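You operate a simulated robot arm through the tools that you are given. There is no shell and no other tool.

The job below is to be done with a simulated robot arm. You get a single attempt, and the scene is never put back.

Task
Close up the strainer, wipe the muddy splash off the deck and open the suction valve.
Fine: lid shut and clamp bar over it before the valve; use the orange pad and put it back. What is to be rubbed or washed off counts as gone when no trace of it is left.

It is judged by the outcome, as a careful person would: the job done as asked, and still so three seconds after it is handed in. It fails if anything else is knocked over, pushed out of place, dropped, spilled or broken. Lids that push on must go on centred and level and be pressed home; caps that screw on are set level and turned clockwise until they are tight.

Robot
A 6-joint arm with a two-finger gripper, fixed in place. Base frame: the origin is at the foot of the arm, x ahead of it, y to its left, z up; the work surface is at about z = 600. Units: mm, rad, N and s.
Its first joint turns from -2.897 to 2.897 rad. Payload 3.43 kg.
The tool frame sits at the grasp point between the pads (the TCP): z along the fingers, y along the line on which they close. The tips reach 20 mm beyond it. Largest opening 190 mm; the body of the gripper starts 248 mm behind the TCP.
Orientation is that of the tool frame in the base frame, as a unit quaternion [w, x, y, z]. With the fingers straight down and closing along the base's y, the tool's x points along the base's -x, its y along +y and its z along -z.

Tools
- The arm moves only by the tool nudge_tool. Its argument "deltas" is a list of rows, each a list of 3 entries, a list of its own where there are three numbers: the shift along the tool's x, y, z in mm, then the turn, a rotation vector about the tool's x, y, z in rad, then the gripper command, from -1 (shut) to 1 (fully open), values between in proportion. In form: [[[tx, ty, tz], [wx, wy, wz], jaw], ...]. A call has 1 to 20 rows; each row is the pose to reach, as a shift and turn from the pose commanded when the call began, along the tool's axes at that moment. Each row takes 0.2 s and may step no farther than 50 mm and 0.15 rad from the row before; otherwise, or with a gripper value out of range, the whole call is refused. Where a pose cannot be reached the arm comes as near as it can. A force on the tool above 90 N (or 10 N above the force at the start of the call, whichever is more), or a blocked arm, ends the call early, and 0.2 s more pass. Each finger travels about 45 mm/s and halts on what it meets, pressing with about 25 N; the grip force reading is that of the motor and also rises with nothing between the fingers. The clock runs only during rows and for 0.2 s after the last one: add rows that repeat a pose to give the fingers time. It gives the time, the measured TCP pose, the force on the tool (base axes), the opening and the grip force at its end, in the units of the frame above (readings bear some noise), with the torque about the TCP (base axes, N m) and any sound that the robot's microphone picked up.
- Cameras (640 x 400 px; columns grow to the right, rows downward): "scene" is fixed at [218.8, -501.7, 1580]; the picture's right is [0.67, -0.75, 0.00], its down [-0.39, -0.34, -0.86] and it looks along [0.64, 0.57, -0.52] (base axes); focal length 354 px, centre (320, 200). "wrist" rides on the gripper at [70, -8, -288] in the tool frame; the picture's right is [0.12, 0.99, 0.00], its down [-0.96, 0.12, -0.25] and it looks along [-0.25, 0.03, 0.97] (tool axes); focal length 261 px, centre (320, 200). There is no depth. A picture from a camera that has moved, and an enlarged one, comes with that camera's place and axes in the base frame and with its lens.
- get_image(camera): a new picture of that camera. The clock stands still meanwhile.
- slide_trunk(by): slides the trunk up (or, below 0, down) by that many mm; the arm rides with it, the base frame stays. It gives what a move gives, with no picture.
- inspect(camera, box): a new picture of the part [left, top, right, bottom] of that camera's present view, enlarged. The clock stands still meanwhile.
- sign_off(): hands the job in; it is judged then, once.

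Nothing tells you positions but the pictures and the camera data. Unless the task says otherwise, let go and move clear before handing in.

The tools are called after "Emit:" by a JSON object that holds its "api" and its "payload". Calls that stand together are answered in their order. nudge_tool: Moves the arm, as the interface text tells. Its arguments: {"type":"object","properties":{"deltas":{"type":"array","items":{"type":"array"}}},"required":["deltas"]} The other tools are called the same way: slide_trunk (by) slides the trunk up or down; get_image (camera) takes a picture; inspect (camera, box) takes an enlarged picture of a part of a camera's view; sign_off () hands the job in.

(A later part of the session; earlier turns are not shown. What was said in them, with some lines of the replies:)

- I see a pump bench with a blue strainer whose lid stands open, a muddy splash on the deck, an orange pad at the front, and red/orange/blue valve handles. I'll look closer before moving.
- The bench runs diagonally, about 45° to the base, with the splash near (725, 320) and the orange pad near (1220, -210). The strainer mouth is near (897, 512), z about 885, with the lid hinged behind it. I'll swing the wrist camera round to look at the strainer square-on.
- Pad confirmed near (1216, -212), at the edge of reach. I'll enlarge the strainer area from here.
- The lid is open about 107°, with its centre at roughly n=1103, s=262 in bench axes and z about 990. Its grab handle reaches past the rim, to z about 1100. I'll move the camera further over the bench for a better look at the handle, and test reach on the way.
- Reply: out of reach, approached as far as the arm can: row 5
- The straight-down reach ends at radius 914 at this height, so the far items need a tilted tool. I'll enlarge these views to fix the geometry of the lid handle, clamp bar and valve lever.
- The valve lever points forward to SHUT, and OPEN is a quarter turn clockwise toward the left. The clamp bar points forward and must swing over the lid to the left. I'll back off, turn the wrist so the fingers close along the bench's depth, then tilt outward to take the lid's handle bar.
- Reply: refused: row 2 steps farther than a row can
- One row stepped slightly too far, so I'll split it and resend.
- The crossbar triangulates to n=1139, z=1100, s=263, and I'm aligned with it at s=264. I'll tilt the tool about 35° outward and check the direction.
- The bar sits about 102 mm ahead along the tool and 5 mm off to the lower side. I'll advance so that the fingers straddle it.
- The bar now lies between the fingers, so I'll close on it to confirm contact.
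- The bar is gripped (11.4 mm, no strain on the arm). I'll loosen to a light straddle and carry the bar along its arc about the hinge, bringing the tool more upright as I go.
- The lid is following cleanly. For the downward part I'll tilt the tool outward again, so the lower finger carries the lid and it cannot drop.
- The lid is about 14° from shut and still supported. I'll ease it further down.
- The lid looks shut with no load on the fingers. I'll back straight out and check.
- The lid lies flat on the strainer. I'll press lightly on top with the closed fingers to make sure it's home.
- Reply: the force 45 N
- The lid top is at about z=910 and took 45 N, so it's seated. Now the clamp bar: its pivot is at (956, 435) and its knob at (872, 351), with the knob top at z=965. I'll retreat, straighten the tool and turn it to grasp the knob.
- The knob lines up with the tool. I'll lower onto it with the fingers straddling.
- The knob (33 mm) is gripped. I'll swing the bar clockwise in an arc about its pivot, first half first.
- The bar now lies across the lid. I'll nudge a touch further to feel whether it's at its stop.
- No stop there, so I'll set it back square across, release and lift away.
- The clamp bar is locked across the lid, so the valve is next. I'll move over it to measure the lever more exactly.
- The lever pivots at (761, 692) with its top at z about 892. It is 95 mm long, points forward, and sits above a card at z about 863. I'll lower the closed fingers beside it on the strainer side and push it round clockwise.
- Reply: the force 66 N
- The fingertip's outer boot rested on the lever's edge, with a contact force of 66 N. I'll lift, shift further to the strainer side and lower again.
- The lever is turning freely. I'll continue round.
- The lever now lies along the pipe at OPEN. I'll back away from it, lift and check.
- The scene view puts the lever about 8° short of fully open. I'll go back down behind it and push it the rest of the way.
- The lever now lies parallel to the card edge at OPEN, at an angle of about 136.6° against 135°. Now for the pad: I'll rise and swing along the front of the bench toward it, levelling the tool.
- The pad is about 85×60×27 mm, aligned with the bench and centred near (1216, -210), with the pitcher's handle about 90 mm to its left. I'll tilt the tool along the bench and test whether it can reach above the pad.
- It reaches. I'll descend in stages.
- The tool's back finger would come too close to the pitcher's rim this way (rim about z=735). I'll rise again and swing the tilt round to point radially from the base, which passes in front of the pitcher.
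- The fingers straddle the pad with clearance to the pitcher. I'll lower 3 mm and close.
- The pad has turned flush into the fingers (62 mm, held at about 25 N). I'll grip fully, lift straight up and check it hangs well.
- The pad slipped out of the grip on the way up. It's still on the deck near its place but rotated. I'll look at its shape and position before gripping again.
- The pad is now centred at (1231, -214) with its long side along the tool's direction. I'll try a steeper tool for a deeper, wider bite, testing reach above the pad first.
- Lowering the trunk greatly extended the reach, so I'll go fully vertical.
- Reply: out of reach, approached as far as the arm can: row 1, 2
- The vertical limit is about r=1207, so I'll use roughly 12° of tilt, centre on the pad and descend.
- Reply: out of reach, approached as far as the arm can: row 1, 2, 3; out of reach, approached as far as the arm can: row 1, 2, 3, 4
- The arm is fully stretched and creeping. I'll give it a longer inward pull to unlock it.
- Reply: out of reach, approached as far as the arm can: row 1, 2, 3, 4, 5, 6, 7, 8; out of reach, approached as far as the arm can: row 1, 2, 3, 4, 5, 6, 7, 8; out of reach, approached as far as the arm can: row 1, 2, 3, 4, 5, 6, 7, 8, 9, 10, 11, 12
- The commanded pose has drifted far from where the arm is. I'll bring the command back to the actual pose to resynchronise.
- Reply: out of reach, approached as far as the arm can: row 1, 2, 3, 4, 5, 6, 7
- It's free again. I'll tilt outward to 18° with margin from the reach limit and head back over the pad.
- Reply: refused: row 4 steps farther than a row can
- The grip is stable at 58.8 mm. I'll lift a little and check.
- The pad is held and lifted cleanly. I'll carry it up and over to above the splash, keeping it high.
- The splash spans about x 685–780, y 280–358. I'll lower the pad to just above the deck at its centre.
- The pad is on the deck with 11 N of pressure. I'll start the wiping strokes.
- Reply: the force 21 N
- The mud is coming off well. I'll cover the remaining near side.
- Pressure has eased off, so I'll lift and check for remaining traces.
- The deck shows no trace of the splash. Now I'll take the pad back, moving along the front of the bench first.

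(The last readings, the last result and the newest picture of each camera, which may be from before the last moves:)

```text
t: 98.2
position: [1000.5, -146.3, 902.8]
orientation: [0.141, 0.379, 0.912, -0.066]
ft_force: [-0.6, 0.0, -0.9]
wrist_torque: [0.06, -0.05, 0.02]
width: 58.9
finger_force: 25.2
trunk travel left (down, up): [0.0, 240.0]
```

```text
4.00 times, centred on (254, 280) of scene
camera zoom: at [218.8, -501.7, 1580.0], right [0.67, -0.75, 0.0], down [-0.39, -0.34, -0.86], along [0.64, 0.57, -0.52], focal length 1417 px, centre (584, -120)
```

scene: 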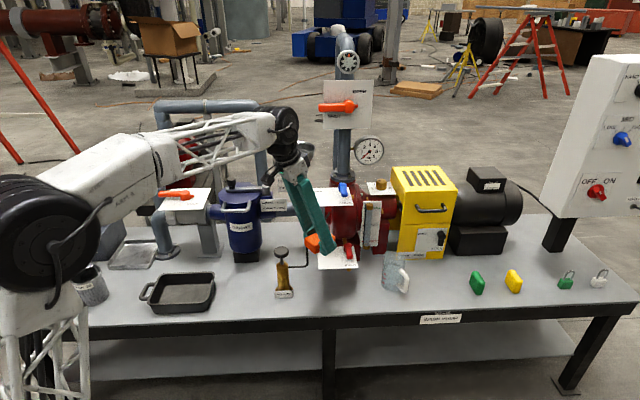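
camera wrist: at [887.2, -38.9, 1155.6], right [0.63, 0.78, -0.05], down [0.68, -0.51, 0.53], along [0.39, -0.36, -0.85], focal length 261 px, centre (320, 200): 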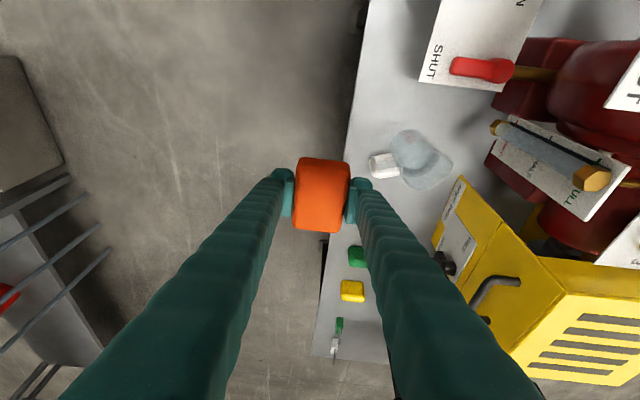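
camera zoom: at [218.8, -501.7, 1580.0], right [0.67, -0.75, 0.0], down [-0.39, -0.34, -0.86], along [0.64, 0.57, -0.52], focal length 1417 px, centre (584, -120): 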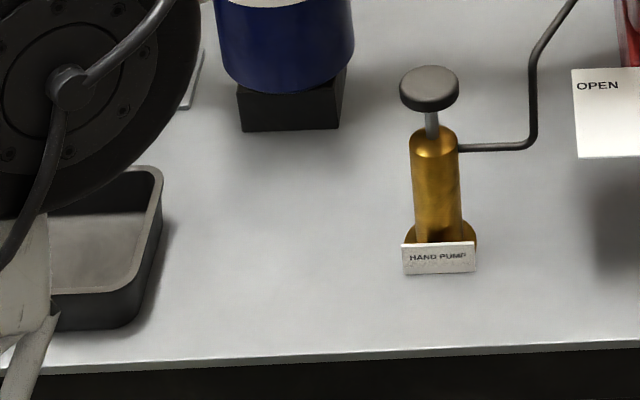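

Emit:
{"api": "nudge_tool", "payload": {"deltas": [[[-24.9, 19.3, 35.7], [0, 0, 0], -0.8], [[-49.8, 38.6, 71.4], [0, 0, 0], -0.8], [[-74.8, 57.8, 107.2], [0, 0, 0], -0.8], [[-99.7, 77.1, 142.9], [0, 0, 0], -0.8], [[-124.6, 96.4, 178.6], [0, 0, 0], -0.8], [[-120.3, 101, 215.6], [0, 0, 0], -0.8], [[-116, 105.5, 252.6], [0, 0, 0], -0.8], [[-111.7, 110, 289.7], [0, 0, 0], -0.8]]}}

Emit:
{"api": "get_image", "payload": {"camera": "wrist"}}

Emit:
{"api": "inspect", "payload": {"camera": "scene", "box": [380, 230, 508, 320]}}

```text
t: 100.0
position: [1213.6, -208.9, 661.6]
orientation: [0.142, 0.38, 0.912, -0.066]
ft_force: [-0.2, 0.8, 0.2]
wrist_torque: [0.05, -0.01, -0.05]
width: 58.5
finger_force: 24.8
trunk travel left (down, up): [0.0, 240.0]
```

```text
taken
camera wrist: at [1100.3, -102.9, 913.2], right [0.62, 0.78, -0.05], down [0.68, -0.51, 0.53], along [0.39, -0.36, -0.85], focal length 261 px, centre (320, 200)
```

wrist: 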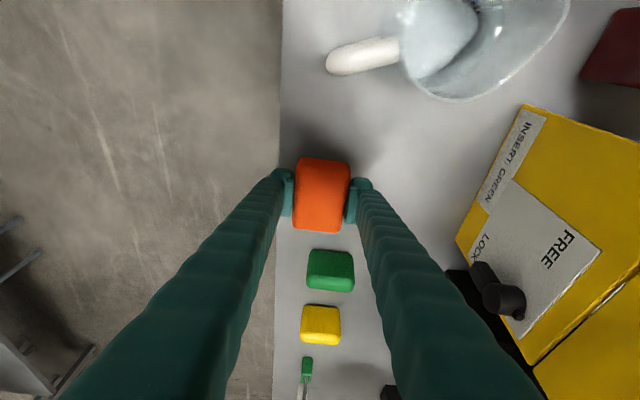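

```text
4.44 times, centred on (444, 275) of scene
camera zoom: at [218.8, -501.7, 1580.0], right [0.67, -0.75, 0.0], down [-0.39, -0.34, -0.86], along [0.64, 0.57, -0.52], focal length 1574 px, centre (-231, -133)
```

zoom: 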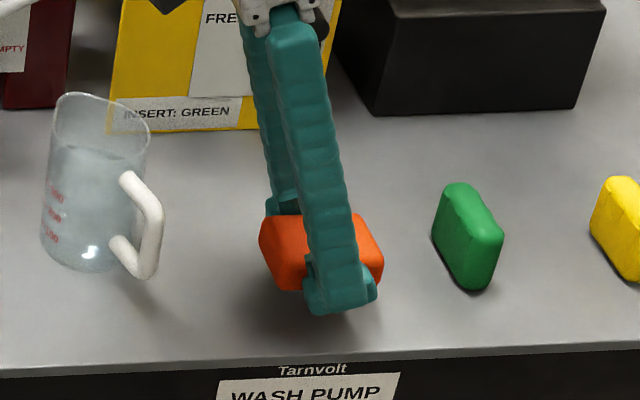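

Emit:
{"api": "nudge_tool", "payload": {"deltas": [[[4.6, 0, 14.3], [0, 0, 0], -0.8], [[8, 0, 24.7], [0, 0, 0], -0.8], [[10.1, 0, 31.4], [0, 0, 0], -0.8], [[11, 0, 34.2], [0, 0, 0], -0.8]]}}

Emit:
{"api": "inspect", "payload": {"camera": "scene", "box": [380, 230, 508, 320]}}

```text
t: 101.0
position: [1212.5, -209.3, 624.7]
orientation: [0.141, 0.379, 0.912, -0.065]
ft_force: [0.2, -0.5, -0.5]
wrist_torque: [0.01, 0.0, 0.01]
width: 58.4
finger_force: 25.1
trunk travel left (down, up): [0.0, 240.0]
```

```text
4.44 times, centred on (444, 275) of scene
camera zoom: at [218.8, -501.7, 1580.0], right [0.67, -0.75, 0.0], down [-0.39, -0.34, -0.86], along [0.64, 0.57, -0.52], focal length 1574 px, centre (-231, -133)
```

zoom: 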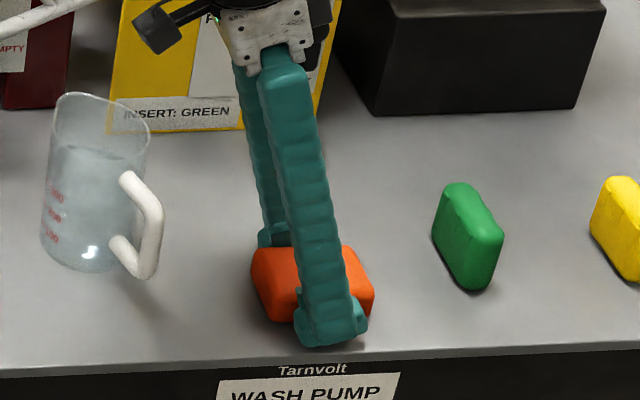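

The pad is right where it started in the scene view. I'll open slowly and lift away.

Emit:
{"api": "nudge_tool", "payload": {"deltas": [[[0.3, 0, 0.8], [0, 0, 0], -0.8], [[0.3, 0, 0.8], [0, 0, 0], -0.36], [[0.3, 0, 0.8], [0, 0, 0], -0.25], [[0.3, 0, 0.8], [0, 0, 0], -0.15], [[0.3, 0, 0.8], [0, 0, 0], -0.05], [[0.3, 0, 0.8], [0, 0, 0], -0.05], [[-9, 0, -28], [0, 0, 0], -0.05], [[-22, 0, -68], [0, 0, 0], -0.05], [[-37, 0, -115], [0, 0, 0], -0.05]]}}

Emit:
{"api": "get_image", "payload": {"camera": "wrist"}}

Emit:
{"api": "inspect", "payload": {"camera": "scene", "box": [370, 245, 498, 325]}}

```text
t: 103.0
position: [1214.5, -207.9, 744.7]
orientation: [0.14, 0.38, 0.912, -0.065]
ft_force: [-0.6, -0.3, 0.3]
wrist_torque: [0.03, 0.04, -0.03]
width: 90.1
finger_force: 0.1
trunk travel left (down, up): [0.0, 240.0]
```

```text
taken
camera wrist: at [1101.4, -101.9, 997.8], right [0.62, 0.78, -0.05], down [0.68, -0.51, 0.53], along [0.39, -0.36, -0.85], focal length 261 px, centre (320, 200)
```

wrist: 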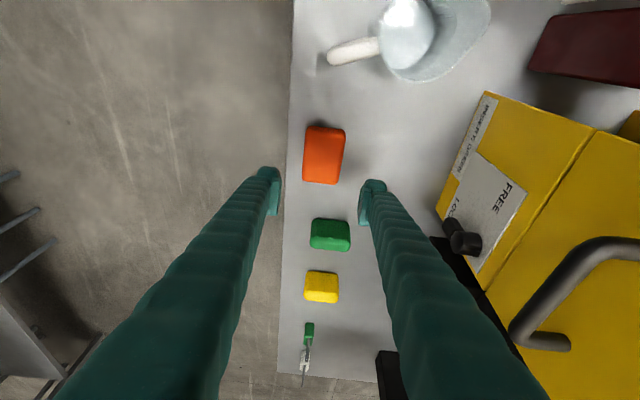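

```text
5.00 times, centred on (434, 285) of scene
camera zoom: at [218.8, -501.7, 1580.0], right [0.67, -0.75, 0.0], down [-0.39, -0.34, -0.86], along [0.64, 0.57, -0.52], focal length 1771 px, centre (-250, -225)
```

zoom: 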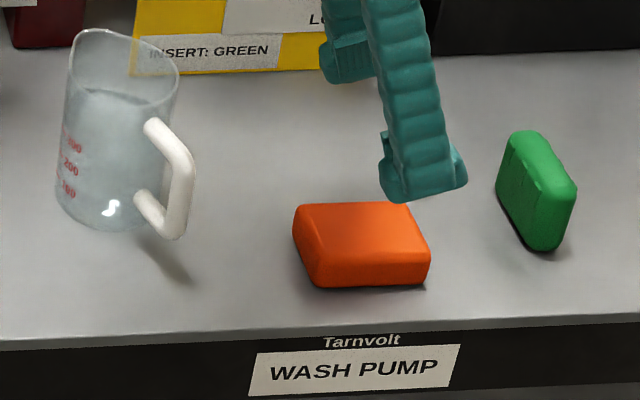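

The pad sits exactly as it did originally. I'll back out over the front edge of the bench, then check everything.

Emit:
{"api": "nudge_tool", "payload": {"deltas": [[[0, -8, -44], [0, 0, 0], -0.05], [[25, -28, -77], [0, 0, 0], -0.2], [[53, -49, -110], [0, 0, 0], -0.4], [[81, -70, -143], [0, 0, 0], -0.6], [[109, -90, -176], [0, 0, 0], -0.6], [[137, -110, -209], [0, 0, 0], -0.6], [[165, -130, -240], [0, 0, 0], -0.6]]}}

Emit:
{"api": "get_image", "payload": {"camera": "scene"}}

```text
t: 104.6
position: [961.1, -133.8, 923.1]
orientation: [0.14, 0.379, 0.912, -0.065]
ft_force: [0.7, -0.1, -0.7]
wrist_torque: [-0.03, 0.15, -0.02]
width: 38.1
finger_force: 0.0
trunk travel left (down, up): [0.0, 240.0]
```

```text
taken
```

scene: 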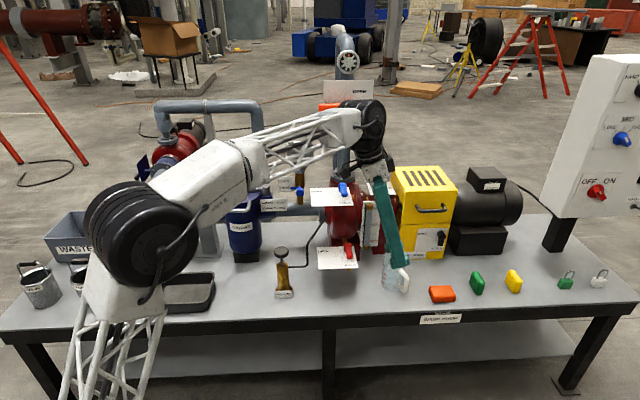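

Emit:
{"api": "slide_trunk", "payload": {"by": 175}}

Emit:
{"api": "nudge_tool", "payload": {"deltas": [[[39.6, 5.3, -23.4], [0, 0.1, 0], -0.6], [[79.2, 10.6, -46.7], [0, 0.2, 0], -0.6], [[118.8, 15.9, -70.1], [0, 0.3, 0], -0.6], [[158.4, 21.1, -93.5], [0, 0.317, 0], -0.6], [[198, 26.4, -116.8], [0, 0.317, 0], -0.6], [[237.6, 31.7, -140.2], [0, 0.317, 0], -0.6], [[277.3, 37, -163.6], [0, 0.317, 0], -0.6], [[316.9, 42.3, -187], [0, 0.317, 0], -0.6], [[356.5, 47.6, -210.3], [0, 0.317, 0], -0.6], [[396.1, 52.8, -233.7], [0, 0.317, 0], -0.6], [[435.7, 58.1, -257.1], [0, 0.317, 0], -0.6], [[475.3, 63.4, -280.4], [0, 0.317, 0], -0.6], [[514.9, 68.7, -303.8], [0, 0.317, 0], -0.6]]}}

Emit:
{"api": "get_image", "payload": {"camera": "wrist"}}

Emit:
{"api": "get_image", "payload": {"camera": "scene"}}

```text
t: 106.5
position: [960.4, -135.2, 1099.7]
orientation: [0.141, 0.379, 0.912, -0.066]
ft_force: [-0.4, -0.2, -0.9]
wrist_torque: [-0.01, -0.01, 0.01]
width: 37.8
finger_force: 0.1
trunk travel left (down, up): [-175.0, 65.0]
```

```text
t: 109.3
position: [599.3, 330.2, 1232.5]
orientation: [-0.005, 0.384, 0.923, -0.005]
ft_force: [0.2, -0.4, 0.7]
wrist_torque: [0.11, 0.15, -0.03]
width: 38.0
finger_force: 0.1
trunk travel left (down, up): [-175.0, 65.0]
```

```text
taken
camera wrist: at [547.8, 376.1, 1520.0], right [0.62, 0.78, -0.01], down [0.76, -0.6, 0.24], along [0.18, -0.16, -0.97], focal length 261 px, centre (320, 200)
```

wrist: 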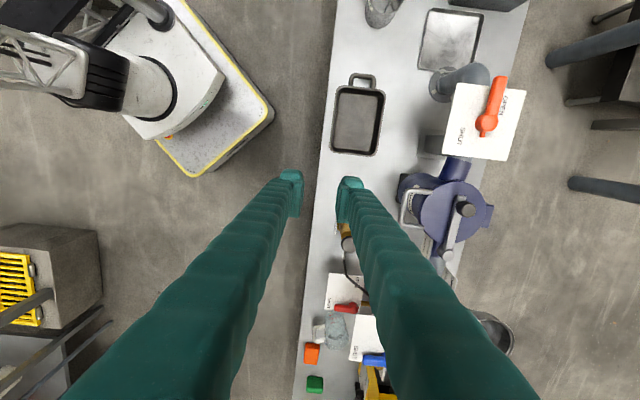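

```text
taken
```

scene: 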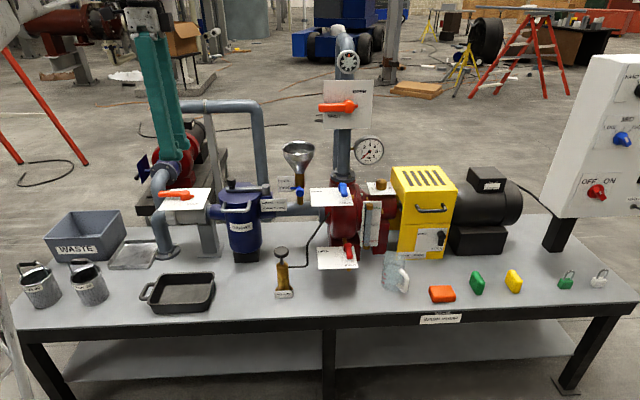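

Emit:
{"api": "inspect", "payload": {"camera": "wrist", "box": [390, 50, 540, 200]}}

Emit:
{"api": "inspect", "payload": {"camera": "wrist", "box": [390, 150, 518, 290]}}

Emit:
{"api": "inspect", "payload": {"camera": "wrist", "box": [310, 130, 406, 230]}}

Emit:
{"api": "inspect", "payload": {"camera": "scene", "box": [140, 150, 300, 310]}}

```text
2.67 times, centred on (465, 125) of wrist
camera zoom: at [547.8, 376.1, 1520.0], right [0.62, 0.78, -0.01], down [0.76, -0.6, 0.24], along [0.18, -0.16, -0.97], focal length 695 px, centre (-67, 400)
```

zoom: 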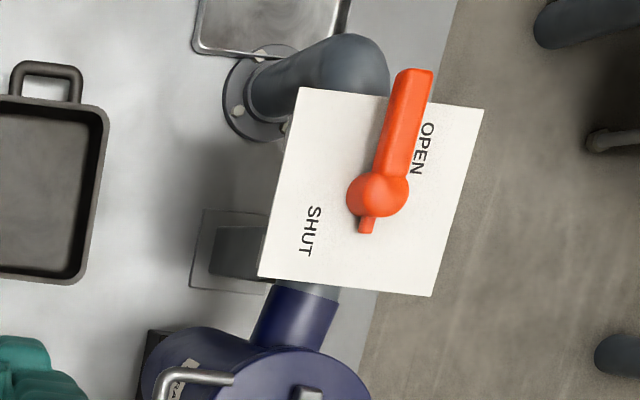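

```text
2.86 times, centred on (454, 220) of wrist
camera zoom: at [547.8, 376.1, 1520.0], right [0.62, 0.78, -0.01], down [0.76, -0.6, 0.24], along [0.18, -0.16, -0.97], focal length 745 px, centre (-63, 143)
```

zoom: 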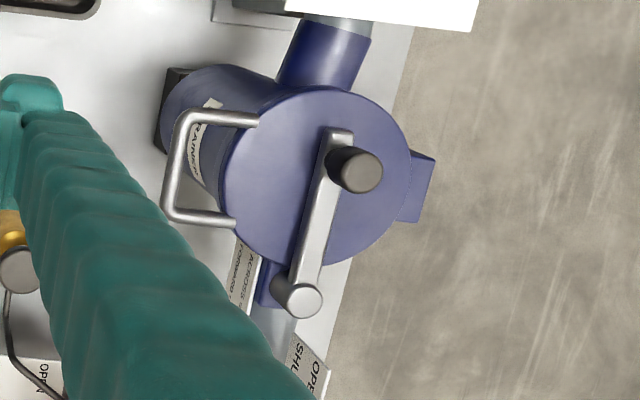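

```text
4.00 times, centred on (358, 180) of wrist
camera zoom: at [547.8, 376.1, 1520.0], right [0.62, 0.78, -0.01], down [0.76, -0.6, 0.24], along [0.18, -0.16, -0.97], focal length 1043 px, centre (168, 280)
```

zoom: 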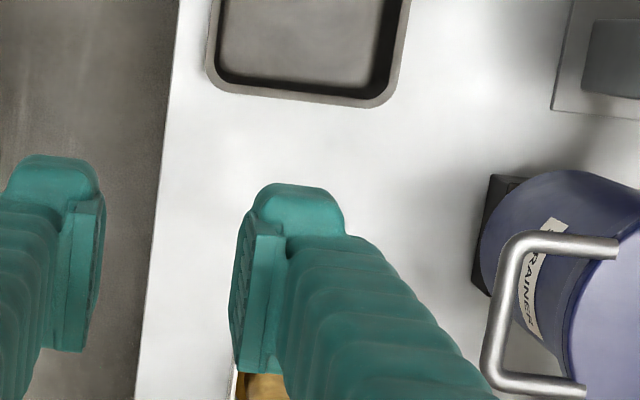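

```text
2.50 times, centred on (220, 230) of scene
camera zoom: at [218.8, -501.7, 1580.0], right [0.67, -0.75, 0.0], down [-0.39, -0.34, -0.86], along [0.64, 0.57, -0.52], focal length 886 px, centre (570, 125)
```

zoom: 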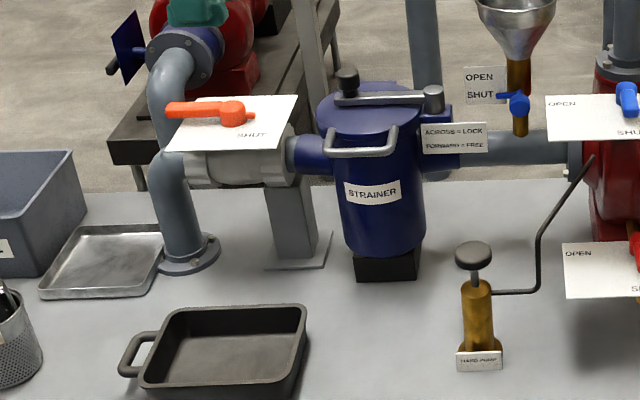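

Everything checks out:
- **Strainer:** the lid is shut and the clamp bar lies across it.
- **Suction valve:** the lever is on OPEN.
- **Deck:** it's clean.
- **Orange pad:** it's back in its place.
- **Bench:** everything else is where it was, and the arm is clear.

I'm handing in.

Emit:
{"api": "sign_off", "payload": {}}

```text
The job is handed in.
```

The job is done and handed in. I haven't been shown the judge's result.

- **Strainer:** The lid is shut and was pressed down with about 45 N. The clamp bar lies across it in the LOCK position, set before I touched the valve.
- **Suction valve:** The orange lever beside the strainer is turned to OPEN. By the pictures it is within about 3° of square. I felt no end stop, so I set it by eye.
- **Splash:** I wiped the deck with the orange pad, and the scene camera shows no trace left.
- **Pad:** It slipped out of the first grip at its own spot and only slid about 17 mm and turned. After wiping I put it back, and it matches its starting position and angle in the pictures.

While lowering beside the valve lever, a fingertip briefly rested on the lever's edge with about 66 N. The lever did not move and nothing looks damaged. I saw nothing else on the bench moved or knocked over.
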